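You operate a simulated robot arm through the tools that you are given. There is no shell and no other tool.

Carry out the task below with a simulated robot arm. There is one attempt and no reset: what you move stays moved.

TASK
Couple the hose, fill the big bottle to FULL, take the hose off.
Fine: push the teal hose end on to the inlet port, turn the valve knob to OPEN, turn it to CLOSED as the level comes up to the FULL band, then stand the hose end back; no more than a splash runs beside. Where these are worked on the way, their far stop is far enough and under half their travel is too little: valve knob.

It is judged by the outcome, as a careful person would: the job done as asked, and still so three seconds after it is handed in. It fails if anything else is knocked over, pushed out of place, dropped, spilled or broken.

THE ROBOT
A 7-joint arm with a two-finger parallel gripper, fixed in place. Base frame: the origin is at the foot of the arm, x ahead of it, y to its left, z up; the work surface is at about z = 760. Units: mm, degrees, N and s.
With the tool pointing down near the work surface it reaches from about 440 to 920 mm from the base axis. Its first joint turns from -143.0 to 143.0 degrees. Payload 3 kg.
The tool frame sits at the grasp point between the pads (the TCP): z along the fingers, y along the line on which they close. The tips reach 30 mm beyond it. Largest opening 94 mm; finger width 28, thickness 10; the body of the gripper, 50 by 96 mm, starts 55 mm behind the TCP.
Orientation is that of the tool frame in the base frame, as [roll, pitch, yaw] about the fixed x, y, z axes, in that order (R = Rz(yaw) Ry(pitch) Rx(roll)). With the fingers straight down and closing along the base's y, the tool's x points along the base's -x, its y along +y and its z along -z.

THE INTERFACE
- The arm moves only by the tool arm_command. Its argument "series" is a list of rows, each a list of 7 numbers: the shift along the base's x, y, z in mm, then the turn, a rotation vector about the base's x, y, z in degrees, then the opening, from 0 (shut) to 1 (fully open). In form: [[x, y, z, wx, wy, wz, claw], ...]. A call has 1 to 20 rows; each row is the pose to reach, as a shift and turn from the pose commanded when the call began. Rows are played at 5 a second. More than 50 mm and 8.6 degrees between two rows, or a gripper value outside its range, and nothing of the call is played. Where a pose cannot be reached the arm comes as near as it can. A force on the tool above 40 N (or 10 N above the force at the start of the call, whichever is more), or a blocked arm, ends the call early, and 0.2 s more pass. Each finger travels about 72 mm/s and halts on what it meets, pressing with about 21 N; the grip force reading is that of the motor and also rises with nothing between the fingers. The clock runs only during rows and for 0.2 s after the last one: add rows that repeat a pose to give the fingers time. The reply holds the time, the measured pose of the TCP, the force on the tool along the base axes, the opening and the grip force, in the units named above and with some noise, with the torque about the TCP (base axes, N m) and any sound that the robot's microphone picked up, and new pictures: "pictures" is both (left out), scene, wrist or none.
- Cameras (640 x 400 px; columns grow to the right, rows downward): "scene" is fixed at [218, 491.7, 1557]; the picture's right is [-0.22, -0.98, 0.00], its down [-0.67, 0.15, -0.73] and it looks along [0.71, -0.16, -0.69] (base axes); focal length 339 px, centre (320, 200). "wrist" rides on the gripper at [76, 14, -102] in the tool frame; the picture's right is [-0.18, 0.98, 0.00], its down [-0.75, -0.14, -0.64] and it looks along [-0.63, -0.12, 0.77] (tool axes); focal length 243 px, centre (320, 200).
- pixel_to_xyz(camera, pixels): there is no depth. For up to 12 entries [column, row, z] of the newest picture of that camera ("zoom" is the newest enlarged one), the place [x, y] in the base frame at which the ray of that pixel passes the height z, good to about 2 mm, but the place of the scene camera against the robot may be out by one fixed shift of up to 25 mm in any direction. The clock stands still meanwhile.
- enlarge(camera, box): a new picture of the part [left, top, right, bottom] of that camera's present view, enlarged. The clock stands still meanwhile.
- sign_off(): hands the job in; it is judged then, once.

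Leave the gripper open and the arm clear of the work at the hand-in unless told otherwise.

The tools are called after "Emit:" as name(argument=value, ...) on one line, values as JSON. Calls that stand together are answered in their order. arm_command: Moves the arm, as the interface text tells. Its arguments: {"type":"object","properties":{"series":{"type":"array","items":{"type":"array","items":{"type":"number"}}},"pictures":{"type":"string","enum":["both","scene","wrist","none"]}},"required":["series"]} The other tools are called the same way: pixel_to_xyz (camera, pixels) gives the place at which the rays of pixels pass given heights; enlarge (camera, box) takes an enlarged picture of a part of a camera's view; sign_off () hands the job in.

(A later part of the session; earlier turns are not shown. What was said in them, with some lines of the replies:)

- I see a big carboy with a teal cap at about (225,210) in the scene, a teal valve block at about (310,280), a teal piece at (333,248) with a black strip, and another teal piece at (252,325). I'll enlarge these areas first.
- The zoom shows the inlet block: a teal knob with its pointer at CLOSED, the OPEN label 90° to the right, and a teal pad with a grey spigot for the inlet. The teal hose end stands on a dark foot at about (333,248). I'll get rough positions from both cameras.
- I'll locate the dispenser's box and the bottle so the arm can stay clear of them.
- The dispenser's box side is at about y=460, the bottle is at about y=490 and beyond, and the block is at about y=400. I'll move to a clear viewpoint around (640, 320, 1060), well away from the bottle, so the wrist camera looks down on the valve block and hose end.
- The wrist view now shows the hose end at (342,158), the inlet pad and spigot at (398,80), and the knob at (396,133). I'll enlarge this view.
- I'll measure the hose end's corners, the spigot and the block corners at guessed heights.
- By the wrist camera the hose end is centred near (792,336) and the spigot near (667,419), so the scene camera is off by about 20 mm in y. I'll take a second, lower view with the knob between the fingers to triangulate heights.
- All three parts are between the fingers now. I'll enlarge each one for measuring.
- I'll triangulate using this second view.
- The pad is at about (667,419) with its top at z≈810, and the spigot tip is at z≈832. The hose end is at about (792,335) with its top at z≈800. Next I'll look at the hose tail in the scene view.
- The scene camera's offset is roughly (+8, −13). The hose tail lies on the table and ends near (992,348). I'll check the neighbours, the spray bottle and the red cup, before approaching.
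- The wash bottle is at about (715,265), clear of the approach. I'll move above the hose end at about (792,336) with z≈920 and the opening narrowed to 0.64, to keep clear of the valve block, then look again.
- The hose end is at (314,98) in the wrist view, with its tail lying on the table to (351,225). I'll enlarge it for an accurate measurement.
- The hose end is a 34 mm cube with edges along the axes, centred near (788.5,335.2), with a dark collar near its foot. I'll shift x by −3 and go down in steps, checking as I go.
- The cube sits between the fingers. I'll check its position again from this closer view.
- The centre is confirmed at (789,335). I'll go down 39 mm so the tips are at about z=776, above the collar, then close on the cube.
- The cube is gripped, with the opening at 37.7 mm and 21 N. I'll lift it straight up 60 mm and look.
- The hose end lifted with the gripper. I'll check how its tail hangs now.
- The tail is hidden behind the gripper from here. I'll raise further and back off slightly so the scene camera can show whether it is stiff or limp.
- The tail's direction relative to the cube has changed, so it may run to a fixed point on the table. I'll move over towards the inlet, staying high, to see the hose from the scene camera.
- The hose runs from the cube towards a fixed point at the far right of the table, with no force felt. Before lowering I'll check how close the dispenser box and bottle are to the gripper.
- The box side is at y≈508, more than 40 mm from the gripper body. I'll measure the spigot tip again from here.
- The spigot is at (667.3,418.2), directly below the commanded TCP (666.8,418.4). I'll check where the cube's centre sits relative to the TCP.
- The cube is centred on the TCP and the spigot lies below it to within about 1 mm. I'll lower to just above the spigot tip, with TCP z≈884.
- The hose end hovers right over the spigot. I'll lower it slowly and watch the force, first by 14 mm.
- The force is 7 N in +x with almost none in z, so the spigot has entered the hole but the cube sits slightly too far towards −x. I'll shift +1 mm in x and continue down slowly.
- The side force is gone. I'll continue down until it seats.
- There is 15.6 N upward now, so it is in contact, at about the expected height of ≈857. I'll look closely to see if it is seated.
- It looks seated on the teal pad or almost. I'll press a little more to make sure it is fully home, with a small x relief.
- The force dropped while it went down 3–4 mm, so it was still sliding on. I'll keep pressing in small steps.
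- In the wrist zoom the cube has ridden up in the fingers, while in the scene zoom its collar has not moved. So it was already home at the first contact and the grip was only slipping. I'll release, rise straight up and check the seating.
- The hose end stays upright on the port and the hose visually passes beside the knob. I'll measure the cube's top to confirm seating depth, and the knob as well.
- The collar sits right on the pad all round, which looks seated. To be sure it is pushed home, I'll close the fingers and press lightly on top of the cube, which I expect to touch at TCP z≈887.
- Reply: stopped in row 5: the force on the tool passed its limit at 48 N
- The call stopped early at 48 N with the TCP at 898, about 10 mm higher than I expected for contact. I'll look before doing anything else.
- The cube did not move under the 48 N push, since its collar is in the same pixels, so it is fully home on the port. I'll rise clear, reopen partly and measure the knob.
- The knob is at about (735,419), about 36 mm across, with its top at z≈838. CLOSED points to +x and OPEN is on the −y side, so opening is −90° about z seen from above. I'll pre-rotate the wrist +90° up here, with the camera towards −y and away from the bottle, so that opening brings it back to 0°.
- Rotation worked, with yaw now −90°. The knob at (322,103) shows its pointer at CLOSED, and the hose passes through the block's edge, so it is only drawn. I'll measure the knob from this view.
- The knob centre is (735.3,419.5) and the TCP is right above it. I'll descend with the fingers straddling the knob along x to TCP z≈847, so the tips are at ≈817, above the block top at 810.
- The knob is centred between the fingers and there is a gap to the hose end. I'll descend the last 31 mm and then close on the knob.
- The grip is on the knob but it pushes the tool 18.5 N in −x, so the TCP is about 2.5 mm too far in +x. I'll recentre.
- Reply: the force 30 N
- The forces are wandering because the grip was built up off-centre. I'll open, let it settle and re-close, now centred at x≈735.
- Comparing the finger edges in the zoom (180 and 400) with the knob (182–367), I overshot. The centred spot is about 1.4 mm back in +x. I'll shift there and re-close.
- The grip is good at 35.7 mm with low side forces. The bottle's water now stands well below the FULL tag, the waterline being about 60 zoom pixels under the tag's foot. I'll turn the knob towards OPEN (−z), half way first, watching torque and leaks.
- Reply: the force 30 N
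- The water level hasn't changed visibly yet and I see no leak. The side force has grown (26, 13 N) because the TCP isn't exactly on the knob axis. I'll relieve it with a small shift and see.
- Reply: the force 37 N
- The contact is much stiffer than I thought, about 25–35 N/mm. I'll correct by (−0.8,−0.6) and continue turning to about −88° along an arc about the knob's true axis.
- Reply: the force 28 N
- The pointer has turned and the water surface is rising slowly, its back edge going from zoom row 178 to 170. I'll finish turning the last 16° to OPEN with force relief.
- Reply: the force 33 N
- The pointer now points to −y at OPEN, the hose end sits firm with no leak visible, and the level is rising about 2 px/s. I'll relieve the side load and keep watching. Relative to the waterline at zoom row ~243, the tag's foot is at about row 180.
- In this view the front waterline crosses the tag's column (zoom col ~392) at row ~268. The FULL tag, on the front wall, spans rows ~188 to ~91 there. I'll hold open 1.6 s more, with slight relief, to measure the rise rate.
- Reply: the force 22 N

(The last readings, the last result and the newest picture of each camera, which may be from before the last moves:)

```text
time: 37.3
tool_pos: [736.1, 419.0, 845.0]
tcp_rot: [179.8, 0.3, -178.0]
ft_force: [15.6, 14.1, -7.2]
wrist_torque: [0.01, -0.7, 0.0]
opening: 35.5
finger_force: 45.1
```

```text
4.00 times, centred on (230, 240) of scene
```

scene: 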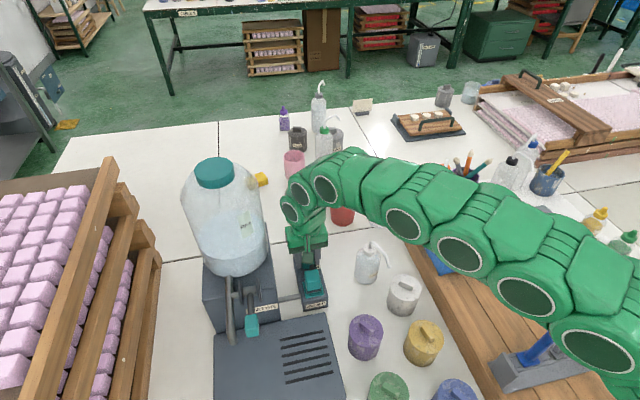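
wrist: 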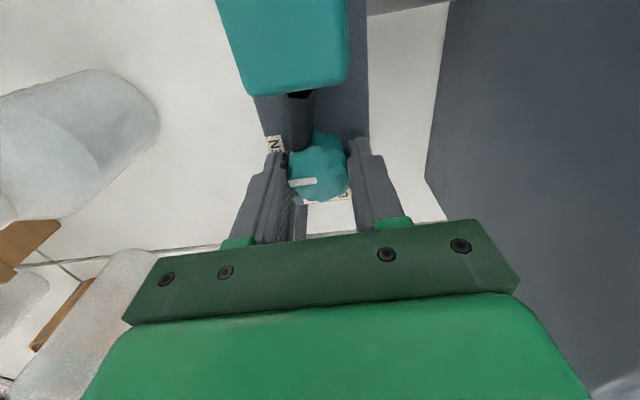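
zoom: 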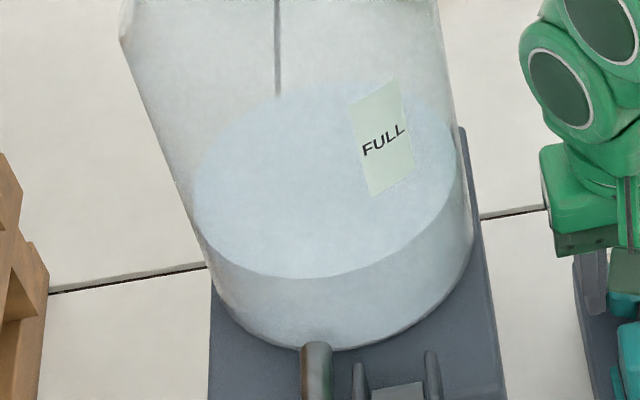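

The waterline rose from row 268 to about 250 in 1.6 s, about 9–11 zoom px/s. There are about 62 px left to the tag's foot and about 110 to its middle. I'll hold for 3 s more.

Emit:
arm_command(series=[[0.2, 0.2, 0, 0, 0, 0, 0.36], [0.2, 0.2, 0, 0, 0, 0, 0.36], [0.2, 0.2, 0, 0, 0, 0, 0.36], [0.2, 0.2, 0, 0, 0, 0, 0.36], [0.2, 0.2, 0, 0, 0, 0, 0.36], [0.2, 0.2, 0, 0, 0, 0, 0.36], [0.2, 0.2, 0, 0, 0, 0, 0.36], [0.2, 0.2, 0, 0, 0, 0, 0.36], [0.2, 0.2, 0, 0, 0, 0, 0.36], [0.2, 0.2, 0, 0, 0, 0, 0.36], [0.2, 0.2, 0, 0, 0, 0, 0.36], [0.2, 0.2, 0, 0, 0, 0, 0.36], [0.2, 0.2, 0, 0, 0, 0, 0.36], [0.2, 0.2, 0, 0, 0, 0, 0.36]], pictures="scene")

Emit:
enlarge(camera="scene", box=[180, 190, 280, 290])

Emit:
enlarge(camera="scene", box=[200, 230, 345, 340])

```text
time: 40.3
tool_pos: [738.0, 417.4, 845.0]
tcp_rot: [179.8, 0.3, -177.9]
ft_force: [26.9, 22.3, -9.0]
wrist_torque: [0.19, -0.48, -0.04]
opening: 35.6
finger_force: 45.5
```

scene: 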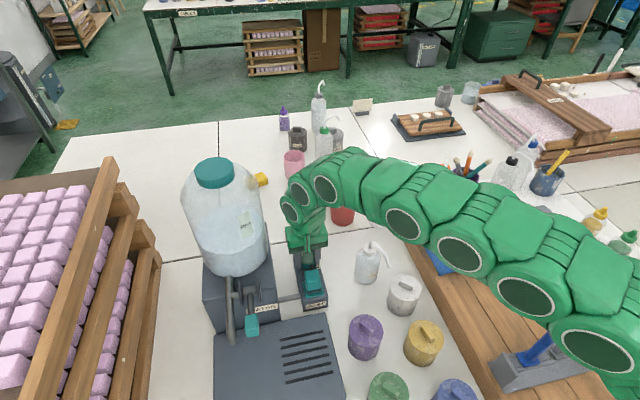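

```text
4.00 times, centred on (230, 240) of scene
```

zoom: 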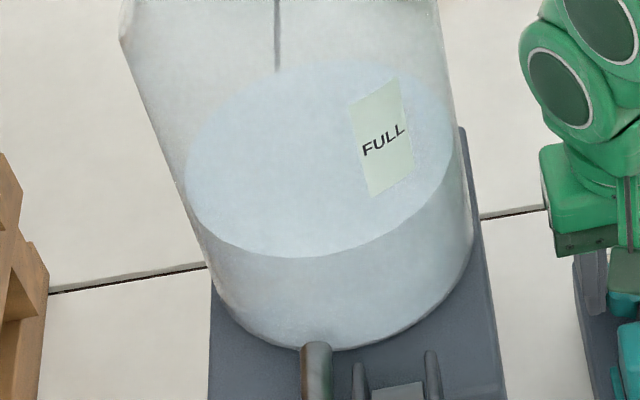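

```text
3.64 times, centred on (272, 285) of scene
```

zoom: 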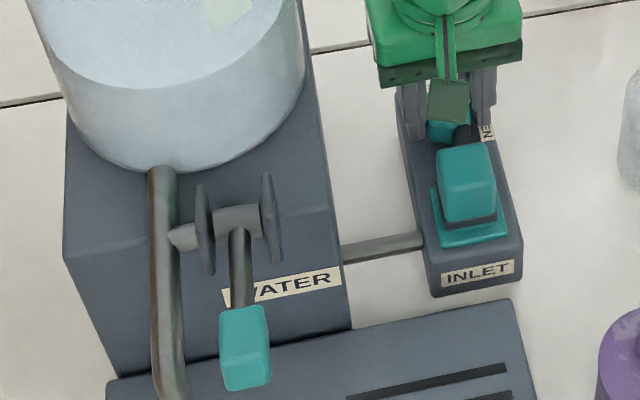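

The waterline is at row ~232 at the tag's column, rising about 6.5 px/s, so it reaches the tag's middle at row ~140 in about 14 s. I see no leak. The side load is creeping up to 27 N, so I'll relieve it and hold on.

Emit:
arm_command(series=[[0.5, 0.4, 0, 0, 0, 0, 0.36], [0.5, 0.4, 0, 0, 0, 0, 0.36], [0.5, 0.4, 0, 0, 0, 0, 0.36], [0.5, 0.4, 0, 0, 0, 0, 0.36], [0.5, 0.4, 0, 0, 0, 0, 0.36], [0.5, 0.4, 0, 0, 0, 0, 0.36], [0.5, 0.4, 0, 0, 0, 0, 0.36], [0.5, 0.4, 0, 0, 0, 0, 0.36], [0.5, 0.4, 0, 0, 0, 0, 0.36]], pictures="scene")

Emit:
enlarge(camera="scene", box=[180, 190, 280, 290])

```text
time: 42.3
tool_pos: [736.9, 417.3, 846.3]
tcp_rot: [180.0, 0.2, -178.1]
ft_force: [8.5, 5.8, -0.3]
wrist_torque: [-0.04, -0.16, -0.01]
opening: 35.7
finger_force: 44.8
```

scene: 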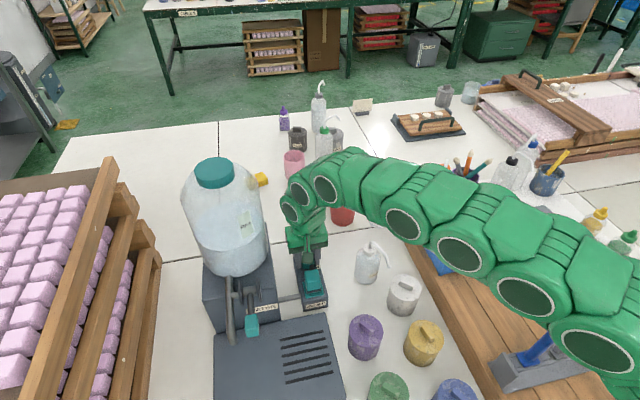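

```text
4.00 times, centred on (230, 240) of scene
```

zoom: 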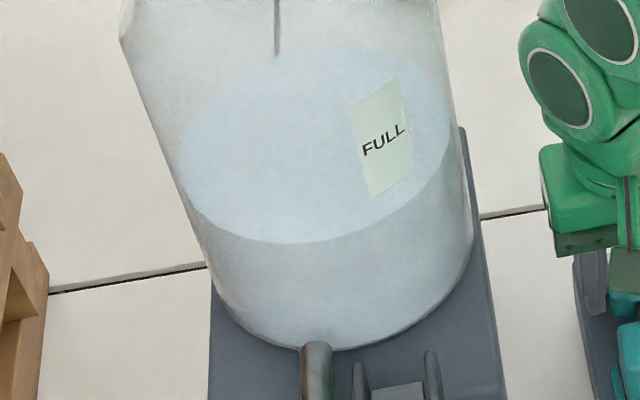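

The waterline is at about row 215 at the tag's column, rising about 7 px/s, and the forces are low. I'll hold 4 s more, after which it should just reach the tag's foot.

Emit:
arm_command(series=[[0.1, 0.1, 0, 0, 0, 0, 0.36], [0.1, 0.1, 0, 0, 0, 0, 0.36], [0.1, 0.1, 0, 0, 0, 0, 0.36], [0.1, 0.1, 0, 0, 0, 0, 0.36], [0.1, 0.1, 0, 0, 0, 0, 0.36], [0.1, 0.1, 0, 0, 0, 0, 0.36], [0.1, 0.1, 0, 0, 0, 0, 0.36], [0.1, 0.1, 0, 0, 0, 0, 0.36], [0.1, 0.1, 0, 0, 0, 0, 0.36], [0.1, 0.1, 0, 0, 0, 0, 0.36], [0.1, 0.1, 0, 0, 0, 0, 0.36], [0.1, 0.1, 0, 0, 0, 0, 0.36], [0.1, 0.1, 0, 0, 0, 0, 0.36], [0.1, 0.1, 0, 0, 0, 0, 0.36], [0.1, 0.1, 0, 0, 0, 0, 0.36], [0.1, 0.1, 0, 0, 0, 0, 0.36], [0.1, 0.1, 0, 0, 0, 0, 0.36], [0.1, 0.1, 0, 0, 0, 0, 0.36]], pictures="scene")

Emit:
enlarge(camera="scene", box=[180, 190, 280, 290])

```text
time: 46.1
tool_pos: [737.0, 416.8, 847.2]
tcp_rot: [179.9, 0.1, -178.0]
ft_force: [-25.3, -22.9, 6.2]
wrist_torque: [-0.51, 0.44, 0.04]
opening: 35.7
finger_force: 45.0
```

scene: 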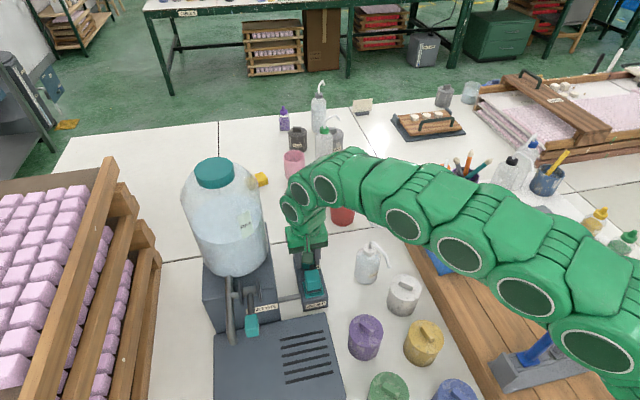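

```text
4.00 times, centred on (230, 240) of scene
```

zoom: 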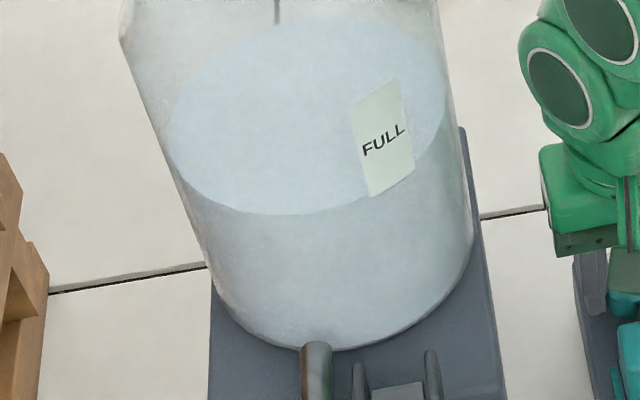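

The waterline has just reached the tag's foot, about row 186 at col 390, and is still rising about 7.4 px/s. I'm aiming for the tag's middle at row ~140, which is about 6 s away less the closing time. I'll hold 2 s with load relief.

Emit:
arm_command(series=[[-0.3, -0.3, 0, 0, 0, 0, 0.36], [-0.4, -0.35, 0, 0, 0, 0, 0.36], [-0.4, -0.35, 0, 0, 0, 0, 0.36], [-0.4, -0.35, 0, 0, 0, 0, 0.36], [-0.4, -0.35, 0, 0, 0, 0, 0.36], [-0.4, -0.35, 0, 0, 0, 0, 0.36], [-0.4, -0.35, 0, 0, 0, 0, 0.36], [-0.4, -0.35, 0, 0, 0, 0, 0.36], [-0.4, -0.35, 0, 0, 0, 0, 0.36]], pictures="scene")

Emit:
enlarge(camera="scene", box=[180, 190, 280, 290])

```text
time: 48.1
tool_pos: [736.7, 417.5, 845.4]
tcp_rot: [179.9, 0.2, -178.0]
ft_force: [-4.4, -3.0, -4.0]
wrist_torque: [-0.17, -0.21, 0.0]
opening: 35.7
finger_force: 45.3
```

scene: 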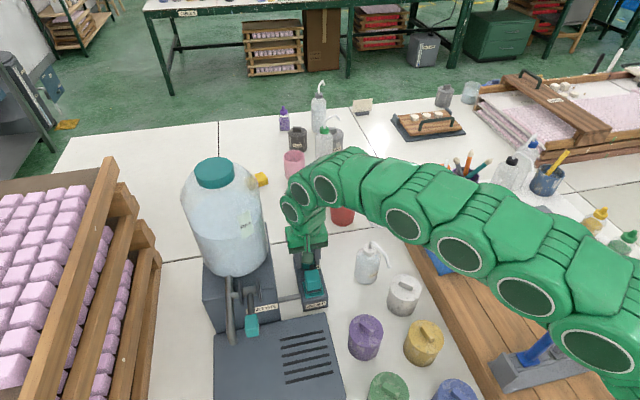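

```text
4.00 times, centred on (230, 240) of scene
```

zoom: 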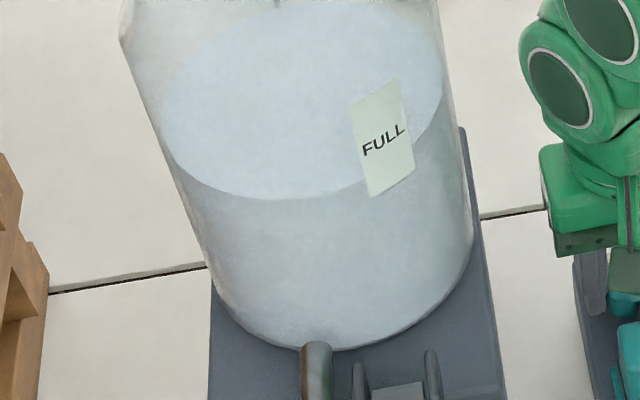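

The waterline is now inside the tag's lower part, at row ~170 at col 388 with the tag running from ~190 to ~90, rising 7.5 px/s. I'll hold 1.2 s and then start turning back towards CLOSED along the same arc, so it ends near the middle of the band.

Emit:
arm_command(series=[[0, 0, 0, 0, 0, 0, 0.36], [0, 0, 0, 0, 0, 0, 0.36], [0, 0, 0, 0, 0, 0, 0.36], [0, 0, 0, 0, 0, 0, 0.36], [0, 0, 0, 0, 0, 0, 0.36], [0, 0, 0, 0, 0, 0, 0.36], [0.03, 0.33, 0, 0, 0, 8, 0.36], [0.01, 0.59, 0, 0, 0, 16, 0.36], [-0.03, 0.81, 0, 0, 0, 24, 0.36], [-0.1, 1.04, 0, 0, 0, 32, 0.36], [-0.19, 1.24, 0, 0, 0, 40, 0.36]], pictures="scene")

Emit:
enlarge(camera="scene", box=[180, 190, 280, 290])

```text
time: 50.5
tool_pos: [736.1, 419.2, 846.4]
tcp_rot: [179.9, 0.3, -137.9]
ft_force: [-11.6, -6.9, 0.6]
wrist_torque: [-0.13, -0.28, 0.01]
opening: 35.8
finger_force: 45.6
```

scene: 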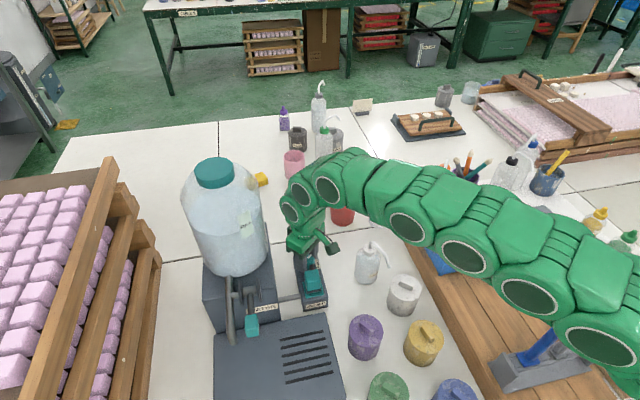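

```text
4.00 times, centred on (230, 240) of scene
```

zoom: 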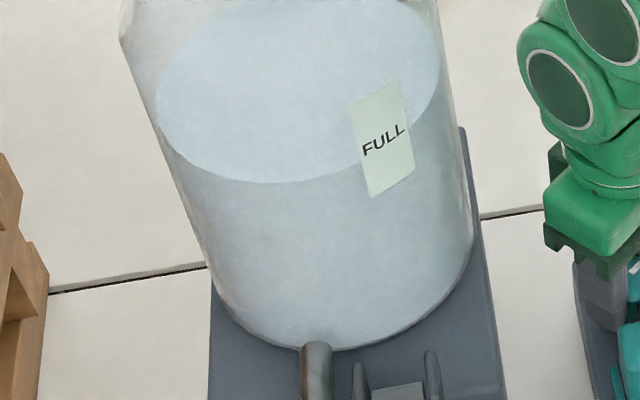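

The waterline is at row ~150 at the tag's middle column, well inside the FULL tag. I'll finish turning to CLOSED, the remaining 48°.

Emit:
arm_command(series=[[-0.43, -0.03, 0, 0, 0, 8, 0.36], [-0.61, 0.07, 0, 0, 0, 16, 0.36], [-0.77, 0.18, 0, 0, 0, 24, 0.36], [-0.94, 0.22, 0, 0, 0, 32, 0.36], [-1.12, 0.29, 0, 0, 0, 40, 0.36], [-1.25, 0.33, 0, 0, 0, 48, 0.36]], pictures="both")

Emit:
enlarge(camera="scene", box=[180, 190, 280, 290])

Emit:
enlarge(camera="wrist", box=[230, 70, 420, 210])

```text
time: 51.9
tool_pos: [735.3, 419.8, 845.5]
tcp_rot: [179.8, 0.3, -89.7]
ft_force: [17.7, 26.3, -20.2]
wrist_torque: [0.64, -0.12, 0.09]
opening: 35.8
finger_force: 45.2
```

scene: 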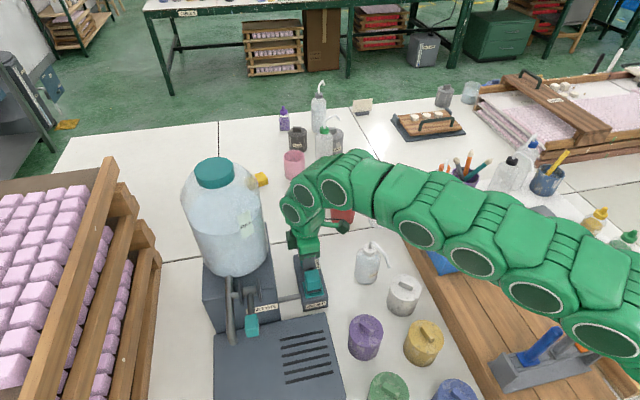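
wrist: 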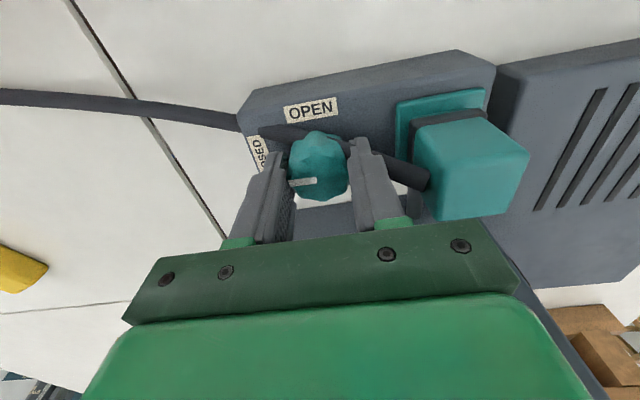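

```text
4.00 times, centred on (230, 240) of scene
```

zoom: 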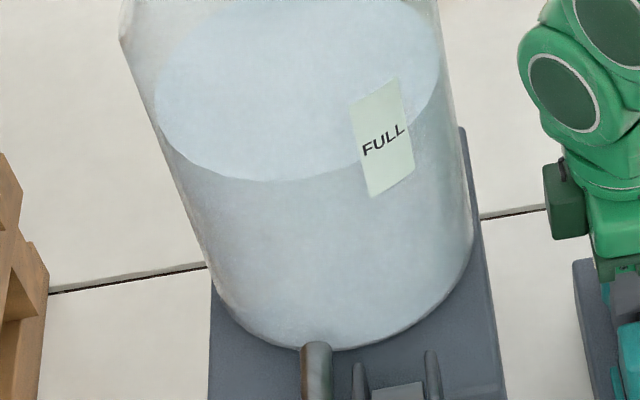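

```text
2.86 times, centred on (325, 140) of wrist
```

zoom: 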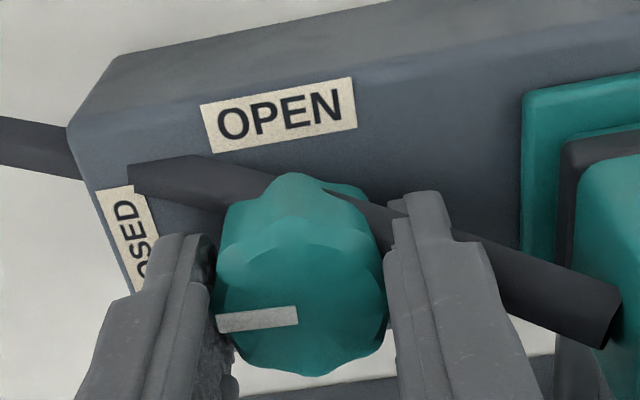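

The pointer is back at CLOSED with the same slope as at the start, and the waterline is at about row 147, near the tag's middle. I'll relieve the side load, nudge +3° to be sure it is against the closed stop, and check the level holds.

Emit:
arm_command(series=[[0.3, 0.4, 0, 0, 0, 0, 0.36], [0.5, 0.7, 0, 0, 0, 1.5, 0.36], [0.5, 0.7, 0, 0, 0, 3, 0.36], [0.5, 0.7, 0, 0, 0, 3, 0.36]], pictures="scene")

Emit:
enlarge(camera="scene", box=[180, 190, 280, 290])

```text
time: 52.9
tool_pos: [734.1, 418.3, 844.7]
tcp_rot: [179.7, 0.1, -87.1]
ft_force: [-12.8, -1.2, 1.5]
wrist_torque: [-1.3, -0.06, -0.03]
opening: 35.8
finger_force: 45.1
```

scene: 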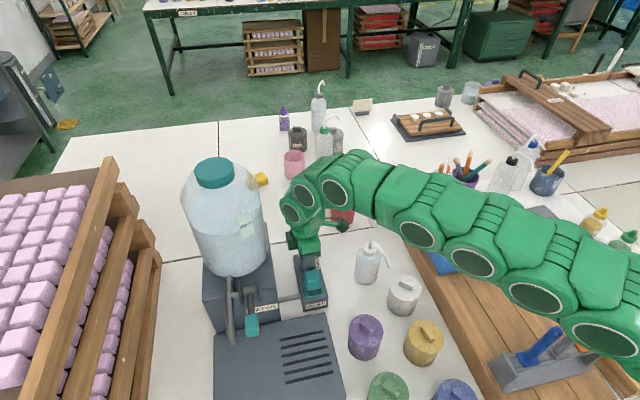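

```text
4.00 times, centred on (230, 240) of scene
```

zoom: 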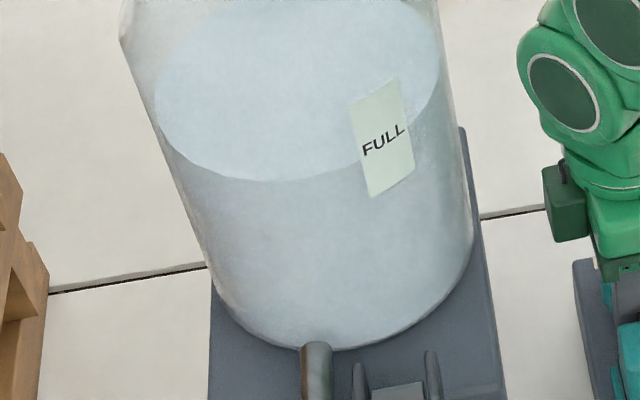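

The level is stable, with its lowest edge still at row 181. I'll open the fingers off the knob and rise straight up.

Emit:
arm_command(series=[[0, 0, 0, 0, 0, 0, 0.45], [0, 0, 0, 0, 0, 0, 0.55], [0, 0, 0, 0, 0, 0, 0.55], [0, 0, 25, 0, 0, 0, 0.55], [0, 0, 60, 0, 0, 0, 0.55], [0, 0, 100, 0, 0, 0, 0.55], [0, 0, 112, 0, 0, 0, 0.55], [0, 0, 112, 0, 0, 0, 0.55]], pictures="both")

Emit:
enlarge(camera="wrist", box=[265, 30, 445, 145])

Emit:
enlarge(camera="scene", box=[180, 190, 280, 290])

```text
time: 54.7
tool_pos: [736.3, 418.7, 957.3]
tcp_rot: [179.8, 0.2, -87.1]
ft_force: [-0.1, 0.0, 0.6]
wrist_torque: [0.0, 0.01, 0.01]
opening: 51.6
finger_force: 0.1
```

scene: 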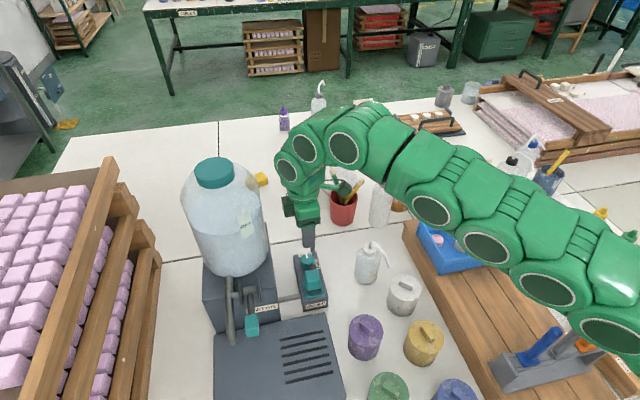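
wrist: 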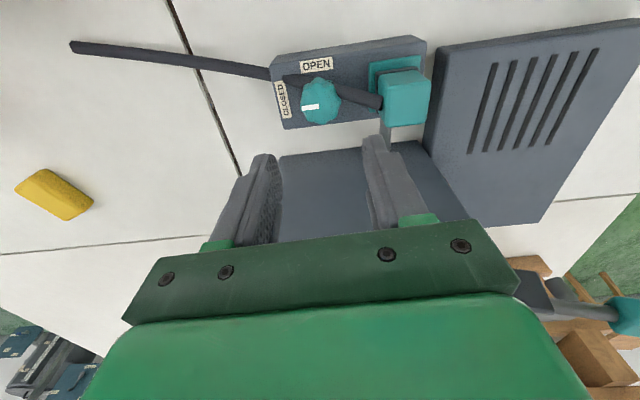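

```text
3.48 times, centred on (355, 88) of wrist
```

zoom: 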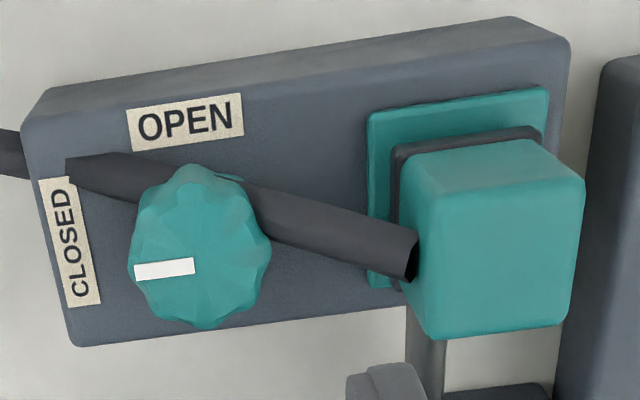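

```text
4.00 times, centred on (230, 240) of scene
```

zoom: 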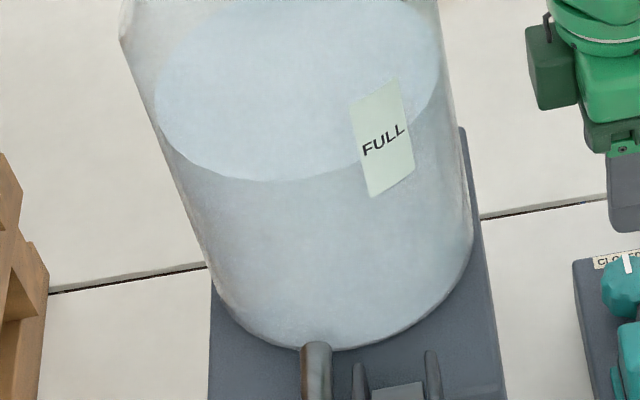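

The knob reads CLOSED, the level sits still at the middle of the FULL tag, and nothing has leaked. Now I'll turn the wrist back −93° while moving above the hose end.

Emit:
arm_command(series=[[0, 0, 0, 0, 0, -8, 0.64], [0, 0, 0, 0, 0, -16, 0.64], [-6, 0, 0, 0, 0, -24, 0.64], [-13, 0, 0, 0, 0, -32, 0.64], [-20, 0, 0, 0, 0, -40, 0.64], [-27, 0, 0, 0, 0, -48, 0.64], [-34, 0, 0, 0, 0, -56, 0.64], [-41, 0, 0, 0, 0, -64, 0.64], [-48, 0, 0, 0, 0, -72, 0.64], [-55, 0, 0, 0, 0, -80, 0.64], [-62, 0, 0, 0, 0, -88, 0.64], [-67, 0, 0, 0, 0, -93, 0.64], [-67, 0, 0, 0, 0, -93, 0.64], [-67, 0, 0, 0, 0, -93, 0.64]], pictures="both")

Emit:
enlarge(camera="wrist", box=[270, 50, 370, 150])

```text
time: 57.7
tool_pos: [668.4, 420.3, 957.3]
tcp_rot: [179.9, 0.2, 179.9]
ft_force: [0.3, 0.2, -0.3]
wrist_torque: [0.0, 0.0, 0.04]
opening: 60.2
finger_force: 0.1
```

scene: 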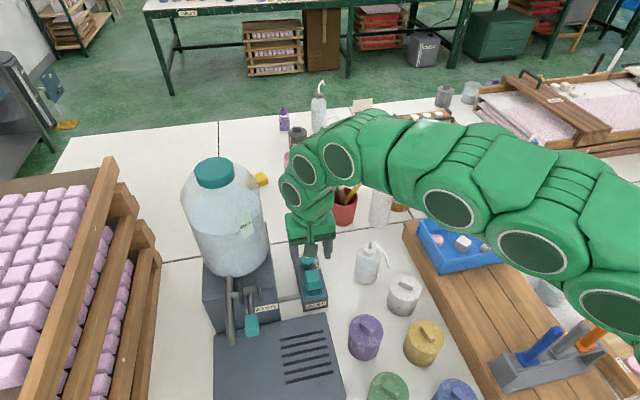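
wrist: 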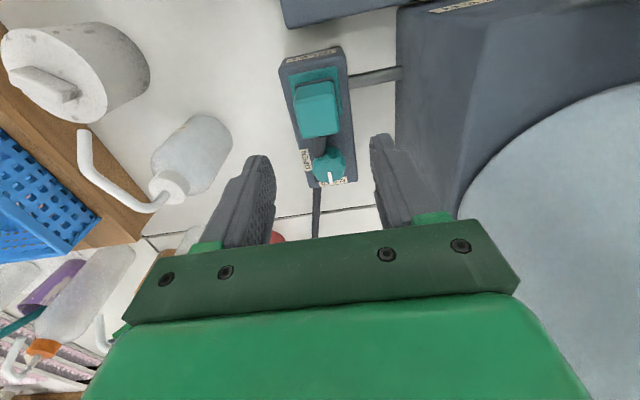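

```text
4.00 times, centred on (320, 100) of wrist
```

zoom: 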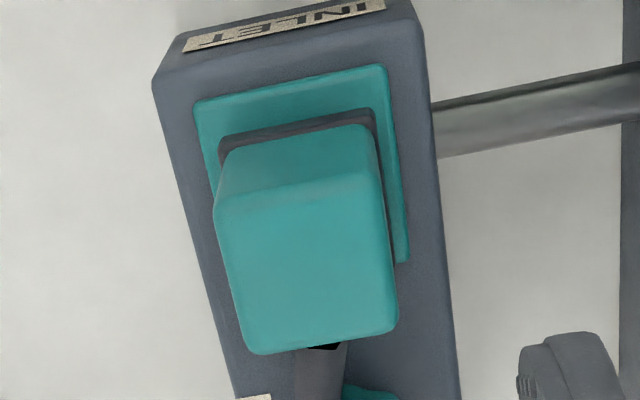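

Emit:
pixel_to_xyz(camera="zoom", pixels=[[214, 210, 858], [380, 175, 858], [399, 325, 858], [248, 355, 858], [306, 265, 858], [220, 140, 820], [372, 110, 820], [214, 210, 864], [380, 175, 864], [399, 325, 864], [248, 355, 864]])

```text
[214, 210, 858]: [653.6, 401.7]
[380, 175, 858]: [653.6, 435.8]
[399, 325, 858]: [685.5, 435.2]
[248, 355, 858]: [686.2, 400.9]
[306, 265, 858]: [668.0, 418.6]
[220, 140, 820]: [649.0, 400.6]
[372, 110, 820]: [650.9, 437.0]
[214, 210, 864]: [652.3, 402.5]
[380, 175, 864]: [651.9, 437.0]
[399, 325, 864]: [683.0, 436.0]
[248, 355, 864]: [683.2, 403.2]
```

The hose end is at (668.5,418.5), right below the TCP. I'll descend with the fingers straddling it along y to TCP z≈857 and close.

Emit:
arm_command(series=[[0, 0, -35, 0, 0, 0, 0.64], [0, 0, -65, 0, 0, 0, 0.64], [0, 0, -88, 0, 0, 0, 0.64], [0, 0, -100, 0, 0, 0, 0.64], [0, 0, -100, 0, 0, 0, 0.64], [0, 0, -100, 0, 0, 0, 0.45], [0, 0, -100, 0, 0, 0, 0.3], [0, 0, -100, 0, 0, 0, 0.2], [0, 0, -100, 0, 0, 0, 0.2]], pictures="both")

Emit:
enlarge(camera="wrist", box=[250, 60, 380, 215])

```text
time: 59.7
tool_pos: [669.6, 419.6, 858.3]
tcp_rot: [179.9, 0.3, 180.0]
ft_force: [1.0, -2.1, 1.4]
wrist_torque: [-0.01, 0.0, 0.01]
opening: 38.0
finger_force: 21.2
```

scene: 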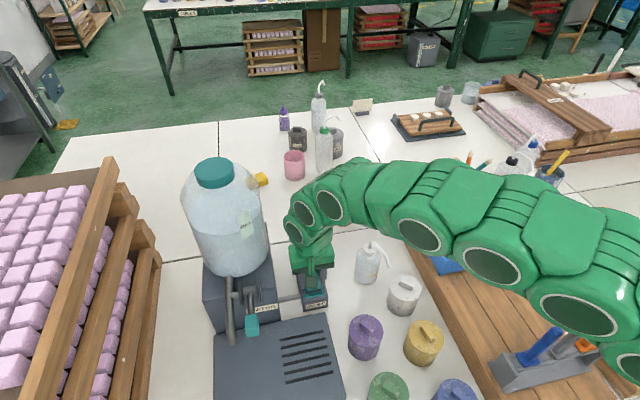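
wrist: 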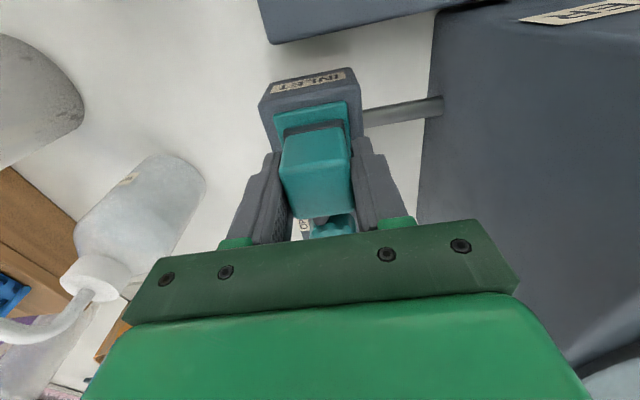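

```text
2.58 times, centred on (315, 138) of wrist
```

zoom: 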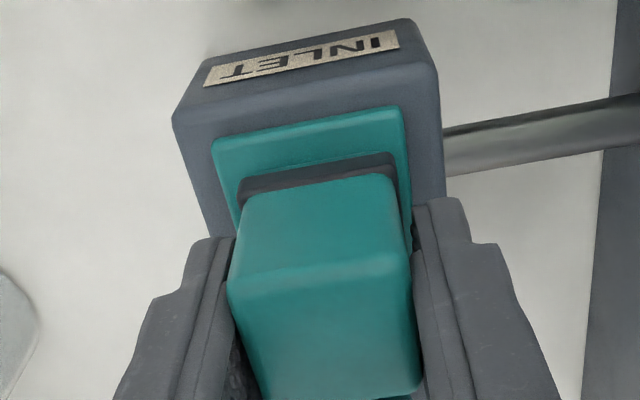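

Gripped at 38.0 mm and 21 N, as before. I'll pull the hose end straight up off the spigot.

Emit:
arm_command(series=[[0, 0, 4, 0, 0, 0, 0.2], [0, 0, 10, 0, 0, 0, 0.2], [0, 0, 18, 0, 0, 0, 0.2], [0, 0, 28, 0, 0, 0, 0.2], [0, 0, 45, 0, 0, 0, 0.2], [0, 0, 70, 0, 0, 0, 0.2], [0, 0, 100, 0, 0, 0, 0.2], [0, 0, 100, 0, 0, 0, 0.2]], pictures="both")

Emit:
enlarge(camera="wrist", box=[240, 40, 400, 215])

Emit:
enlarge(camera="scene", box=[180, 190, 280, 290])

```text
time: 61.5
tool_pos: [668.6, 417.8, 957.4]
tcp_rot: [179.9, 0.2, 180.0]
ft_force: [-0.6, -0.3, -1.0]
wrist_torque: [0.01, 0.03, 0.01]
opening: 38.0
finger_force: 20.5
```

scene: 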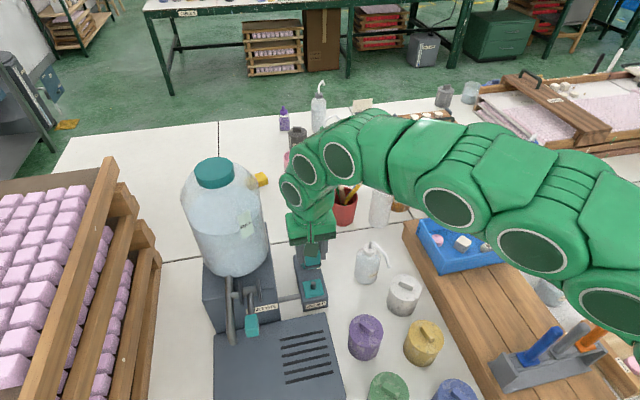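
wrist: 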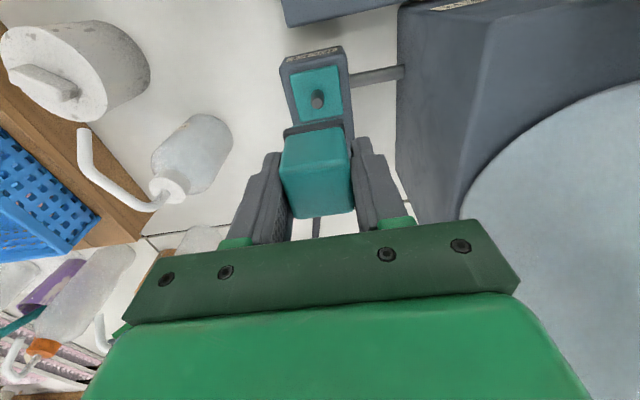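

```text
2.29 times, centred on (320, 128) of wrist
```

zoom: 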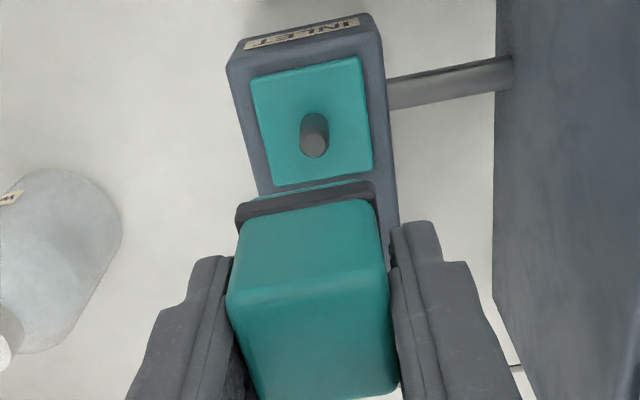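

```text
4.00 times, centred on (230, 240) of scene
```

zoom: 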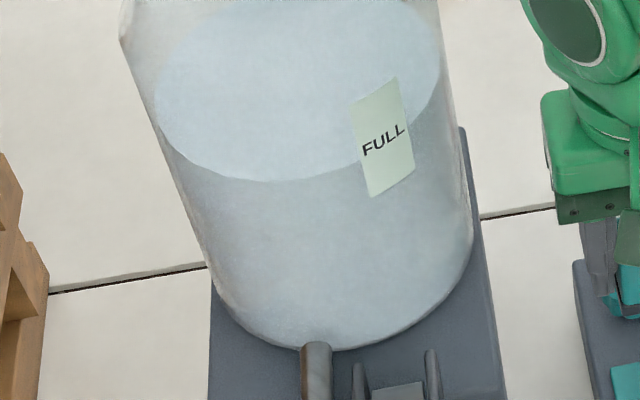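

The hose end is off, the spigot is clear and dry, and the level is unchanged. The cube sits about 8 mm higher in the fingers than at first. I'll carry it back over its old place at (789,335), staying high.

Emit:
arm_command(series=[[5, -28, 0, 0, 0, 0, 0.2], [18, -56, 0, 0, 0, 0, 0.2], [52, -66, 0, 0, 0, 0, 0.2], [87, -75, 0, 0, 0, 0, 0.2], [120.3, -83.9, 0, 0, 0, 0, 0.2], [120.3, -83.9, -40, 0, 0, 0, 0.2], [120.3, -83.9, -80, 0, 0, 0, 0.2], [120.3, -83.9, -80, 0, 0, 0, 0.2]], pictures="both")

Emit:
enlarge(camera="wrist", box=[240, 90, 380, 240])

```text
time: 63.3
tool_pos: [790.3, 336.4, 877.6]
tcp_rot: [-180.0, 0.2, -180.0]
ft_force: [-1.1, 0.5, -0.8]
wrist_torque: [0.01, 0.01, -0.01]
opening: 37.8
finger_force: 20.9
```

scene: 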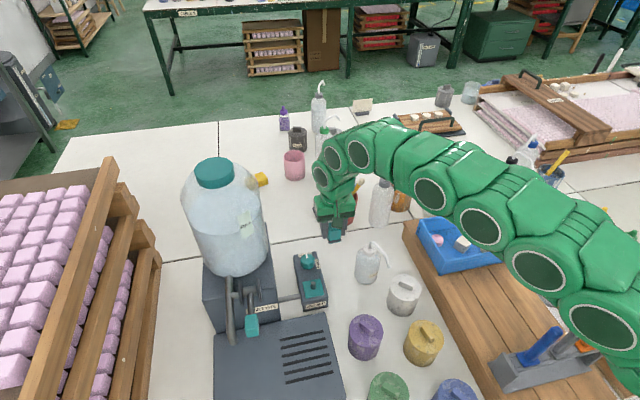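
wrist: 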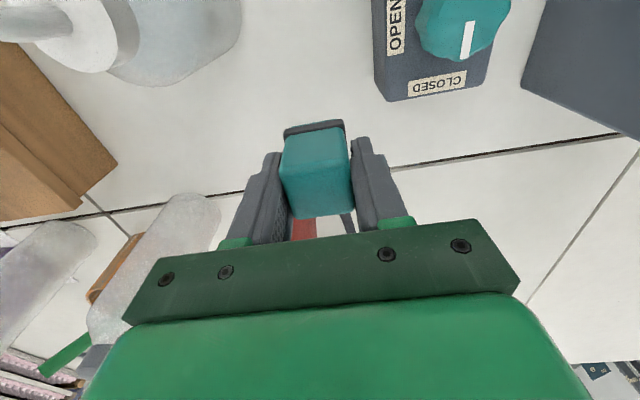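

```text
2.67 times, centred on (310, 165) of wrist
```

zoom: 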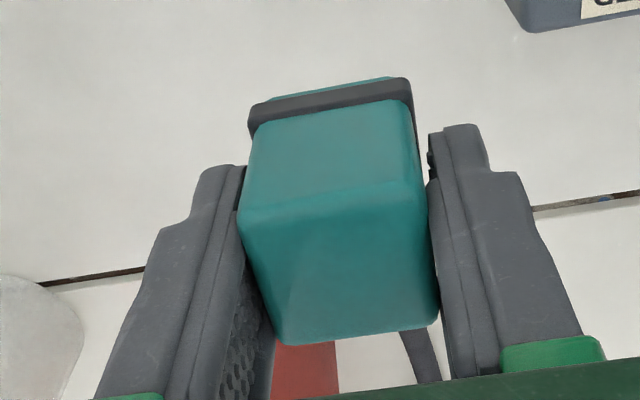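

I'm over the old spot. I'll lower to just above the expected touch-down, which is somewhere between TCP z≈806 and 798, then continue gently.

Emit:
arm_command(series=[[0, 0, -25, 0, 0, 0, 0.2], [0, 0, -48, 0, 0, 0, 0.2], [0, 0, -62, 0, 0, 0, 0.2], [0, 0, -68, 0, 0, 0, 0.2]], pictures="none")

```text
time: 64.3
tool_pos: [788.6, 335.8, 809.4]
tcp_rot: [179.9, 0.2, 180.0]
ft_force: [-0.1, -0.1, -0.8]
wrist_torque: [-0.03, 0.0, 0.01]
opening: 37.6
finger_force: 21.2
```

Emit:
arm_command(series=[[0, 0, -2, 0, 0, 0, 0.2], [0, 0, -4, 0, 0, 0, 0.2], [0, 0, -5, 0, 0, 0, 0.2]], pictures="none")

```text
time: 65.1
tool_pos: [789.0, 336.2, 805.5]
tcp_rot: [179.9, 0.2, -179.9]
ft_force: [-0.2, 1.1, -0.7]
wrist_torque: [-0.02, -0.02, 0.02]
opening: 37.7
finger_force: 21.0
```

No touch yet at z≈804.5, so I'll keep lowering in small steps.

Emit:
arm_command(series=[[0, 0, -1.5, 0, 0, 0, 0.2], [0, 0, -3, 0, 0, 0, 0.2]], pictures="none")

```text
time: 65.7
tool_pos: [788.7, 335.7, 802.4]
tcp_rot: [179.9, 0.2, -180.0]
ft_force: [-0.6, -0.5, 2.9]
wrist_torque: [0.05, 0.07, -0.02]
opening: 37.8
finger_force: 20.8
```

Emit:
arm_command(series=[[0, 0, -0.7, 0, 0, 0, 0.2], [0, 0, -1.2, 0, 0, 0, 0.2]], pictures="both")

Emit:
enlarge(camera="scene", box=[295, 215, 365, 275])

Emit:
enlarge(camera="wrist", box=[240, 90, 380, 240])

```text
time: 66.3
tool_pos: [789.5, 335.4, 801.5]
tcp_rot: [179.9, 0.3, 180.0]
ft_force: [-2.5, -2.3, 10.9]
wrist_torque: [0.06, 0.2, 0.03]
opening: 37.7
finger_force: 21.2
```

scene: 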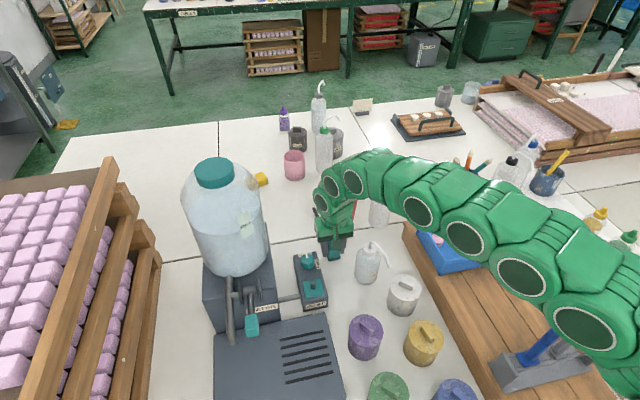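
wrist: 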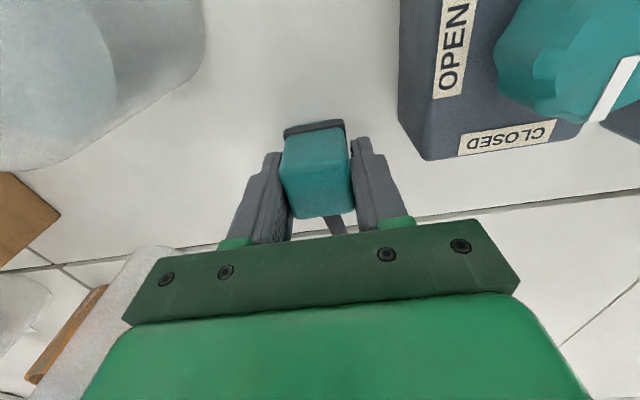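

```text
6.67 times, centred on (330, 245) of scene
```

zoom: 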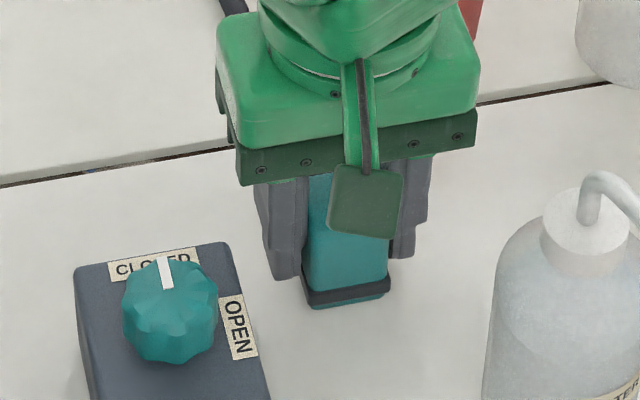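

```text
2.67 times, centred on (310, 165) of wrist
```

zoom: 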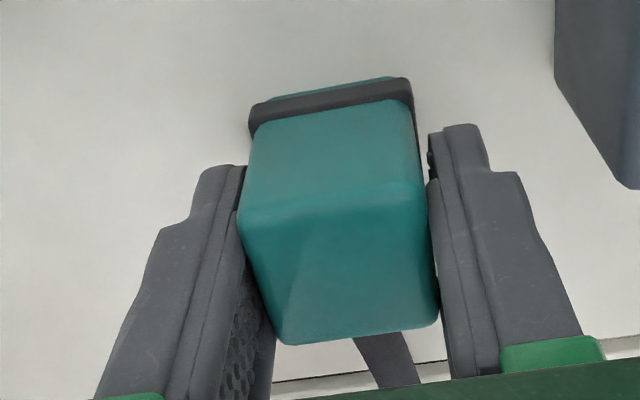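

It is standing on the table, with 11 N of contact. I'll ease up slightly, open to 0.6 and rise straight up.

Emit:
arm_command(series=[[0, 0, 0.6, 0, 0, 0, 0.2], [0, 0, 0.6, 0, 0, 0, 0.45], [0, 0, 0.6, 0, 0, 0, 0.6], [0, 0, 0.6, 0, 0, 0, 0.6], [0, 0, 15, 0, 0, 0, 0.6], [0, 0, 45, 0, 0, 0, 0.6], [0, 0, 85, 0, 0, 0, 0.6], [0, 0, 120, 0, 0, 0, 0.6], [0, 0, 120, 0, 0, 0, 0.6]], pictures="both")

Emit:
enlarge(camera="wrist", box=[280, 60, 360, 135])

Emit:
enlarge(camera="scene", box=[285, 215, 365, 285])

```text
time: 68.3
tool_pos: [788.8, 332.9, 920.7]
tcp_rot: [179.9, 0.3, 180.0]
ft_force: [-0.7, 0.8, -0.1]
wrist_torque: [0.01, 0.01, -0.01]
opening: 56.4
finger_force: 0.0
```

scene: 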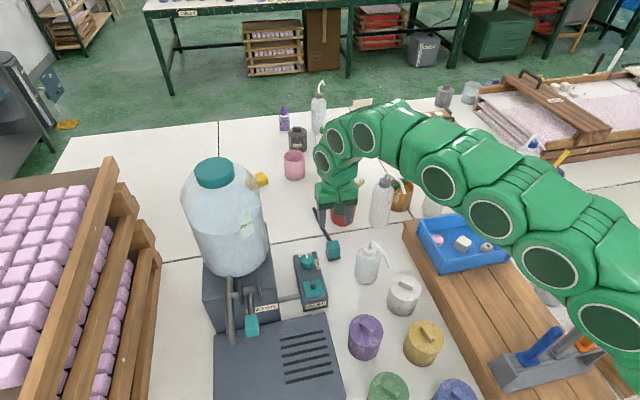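
wrist: 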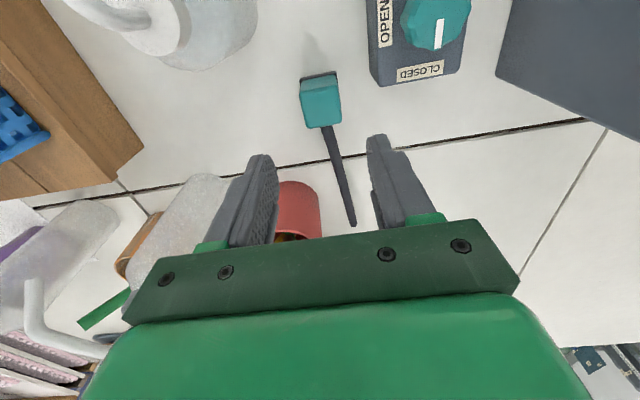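

```text
5.33 times, centred on (320, 98) of wrist
```

zoom: 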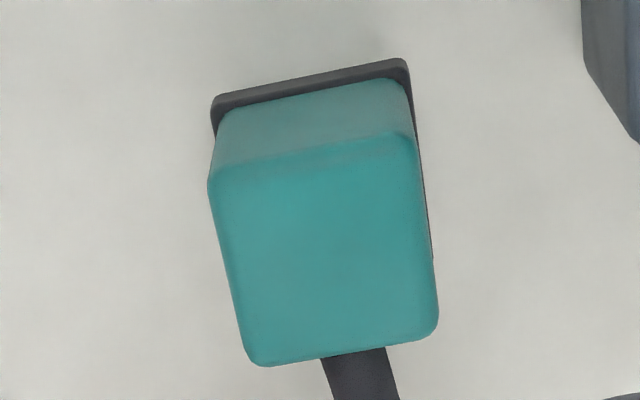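

```text
5.71 times, centred on (325, 250) of scene
```

zoom: 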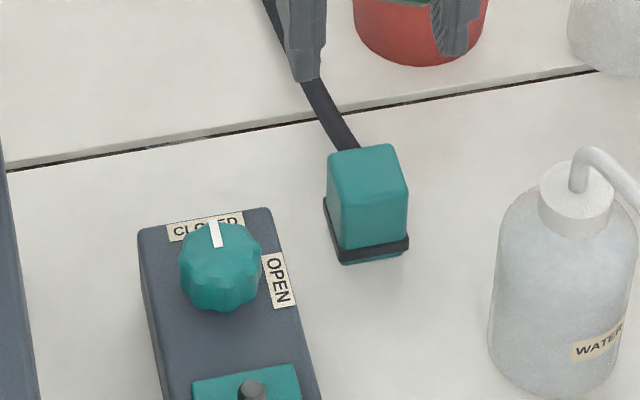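

The hose end stands upright in its old place, with its collar corner at scene (329,260.5) as at the start. The knob is at CLOSED. I'll retreat up and back to the start pose with the gripper open, then do a final check.

Emit:
arm_command(series=[[0, 0, 40, 0, 0, 0, 0.6], [0, 0, 85, 0, 0, 0, 0.6], [-20, -3, 125, 0, 0, 0, 0.8], [-60, -8, 140, 0, 0, 0, 1], [-105, -12, 140, 0, 0, 0, 1], [-149, -15, 140, 0, 0, 0, 1], [-184, -38, 146, 0, 0, 0, 1], [-219, -62, 152, 0, 0, 0, 1], [-254, -86, 158, 0, 0, 0, 1], [-289, -110, 164, 0, 0, 0, 1], [-324, -134, 170, 0, 0, 0, 1], [-324, -134, 170, 0, 0, 0, 1]], pictures="both")

Emit:
enlarge(camera="scene", box=[180, 190, 280, 290])

Emit:
enlarge(camera="scene", box=[200, 190, 400, 340])

```text
time: 70.9
tool_pos: [466.8, 203.7, 1089.1]
tcp_rot: [179.9, 0.1, -179.9]
ft_force: [-0.9, 0.2, -0.4]
wrist_torque: [0.02, 0.04, -0.03]
opening: 94.0
finger_force: 0.0
```

scene: 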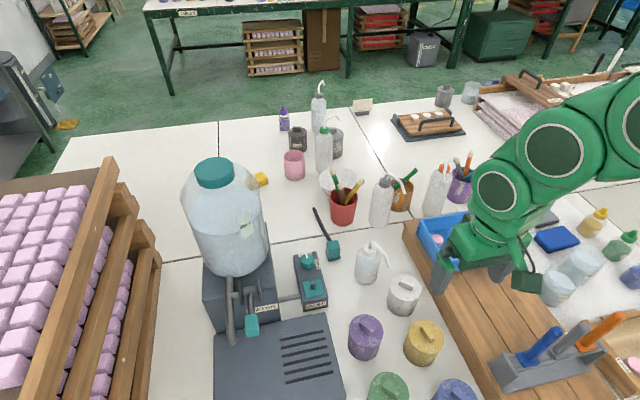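
wrist: 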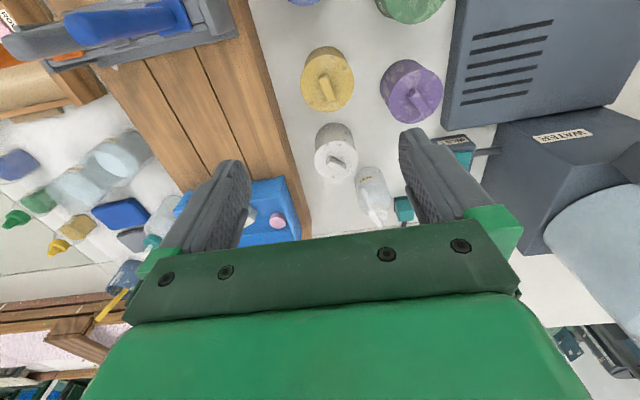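

```text
4.00 times, centred on (230, 240) of scene
```

zoom: 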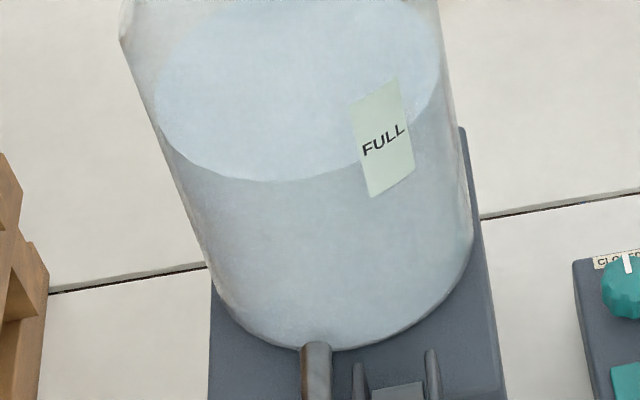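

```text
2.67 times, centred on (300, 265) of scene
```

zoom: 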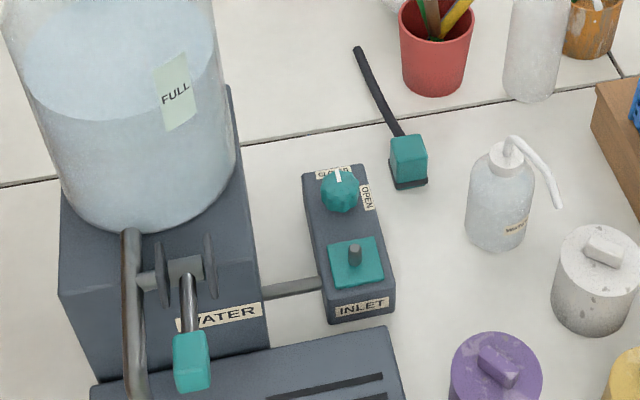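

The final view shows the bottle's waterline steady at the middle of the FULL tag, the knob at CLOSED, the spigot bare, and the hose end standing upright where it was. Nothing else has moved or got wet, and the arm is clear with the gripper open. I'm handing in.

Emit:
sign_off()

```text
The job is handed in.
```

The big bottle is filled to FULL, the valve knob is back at CLOSED, and the hose end is off the inlet port. I've handed the job in.

- **Level:** the water stands at about the middle of the FULL tag. It did not change in any picture after the knob was closed.
- **Hose end:** it stands upright in its original place.
- **Leaks:** I saw no water outside the bottle at any point.
- **Surroundings:** nothing else looks moved in the last pictures. The arm is back near its start pose with the gripper open.
- **Extra force:** while checking that the hose end was fully on, I pressed on it harder than intended, about 48 N. It did not shift and I saw no damage.
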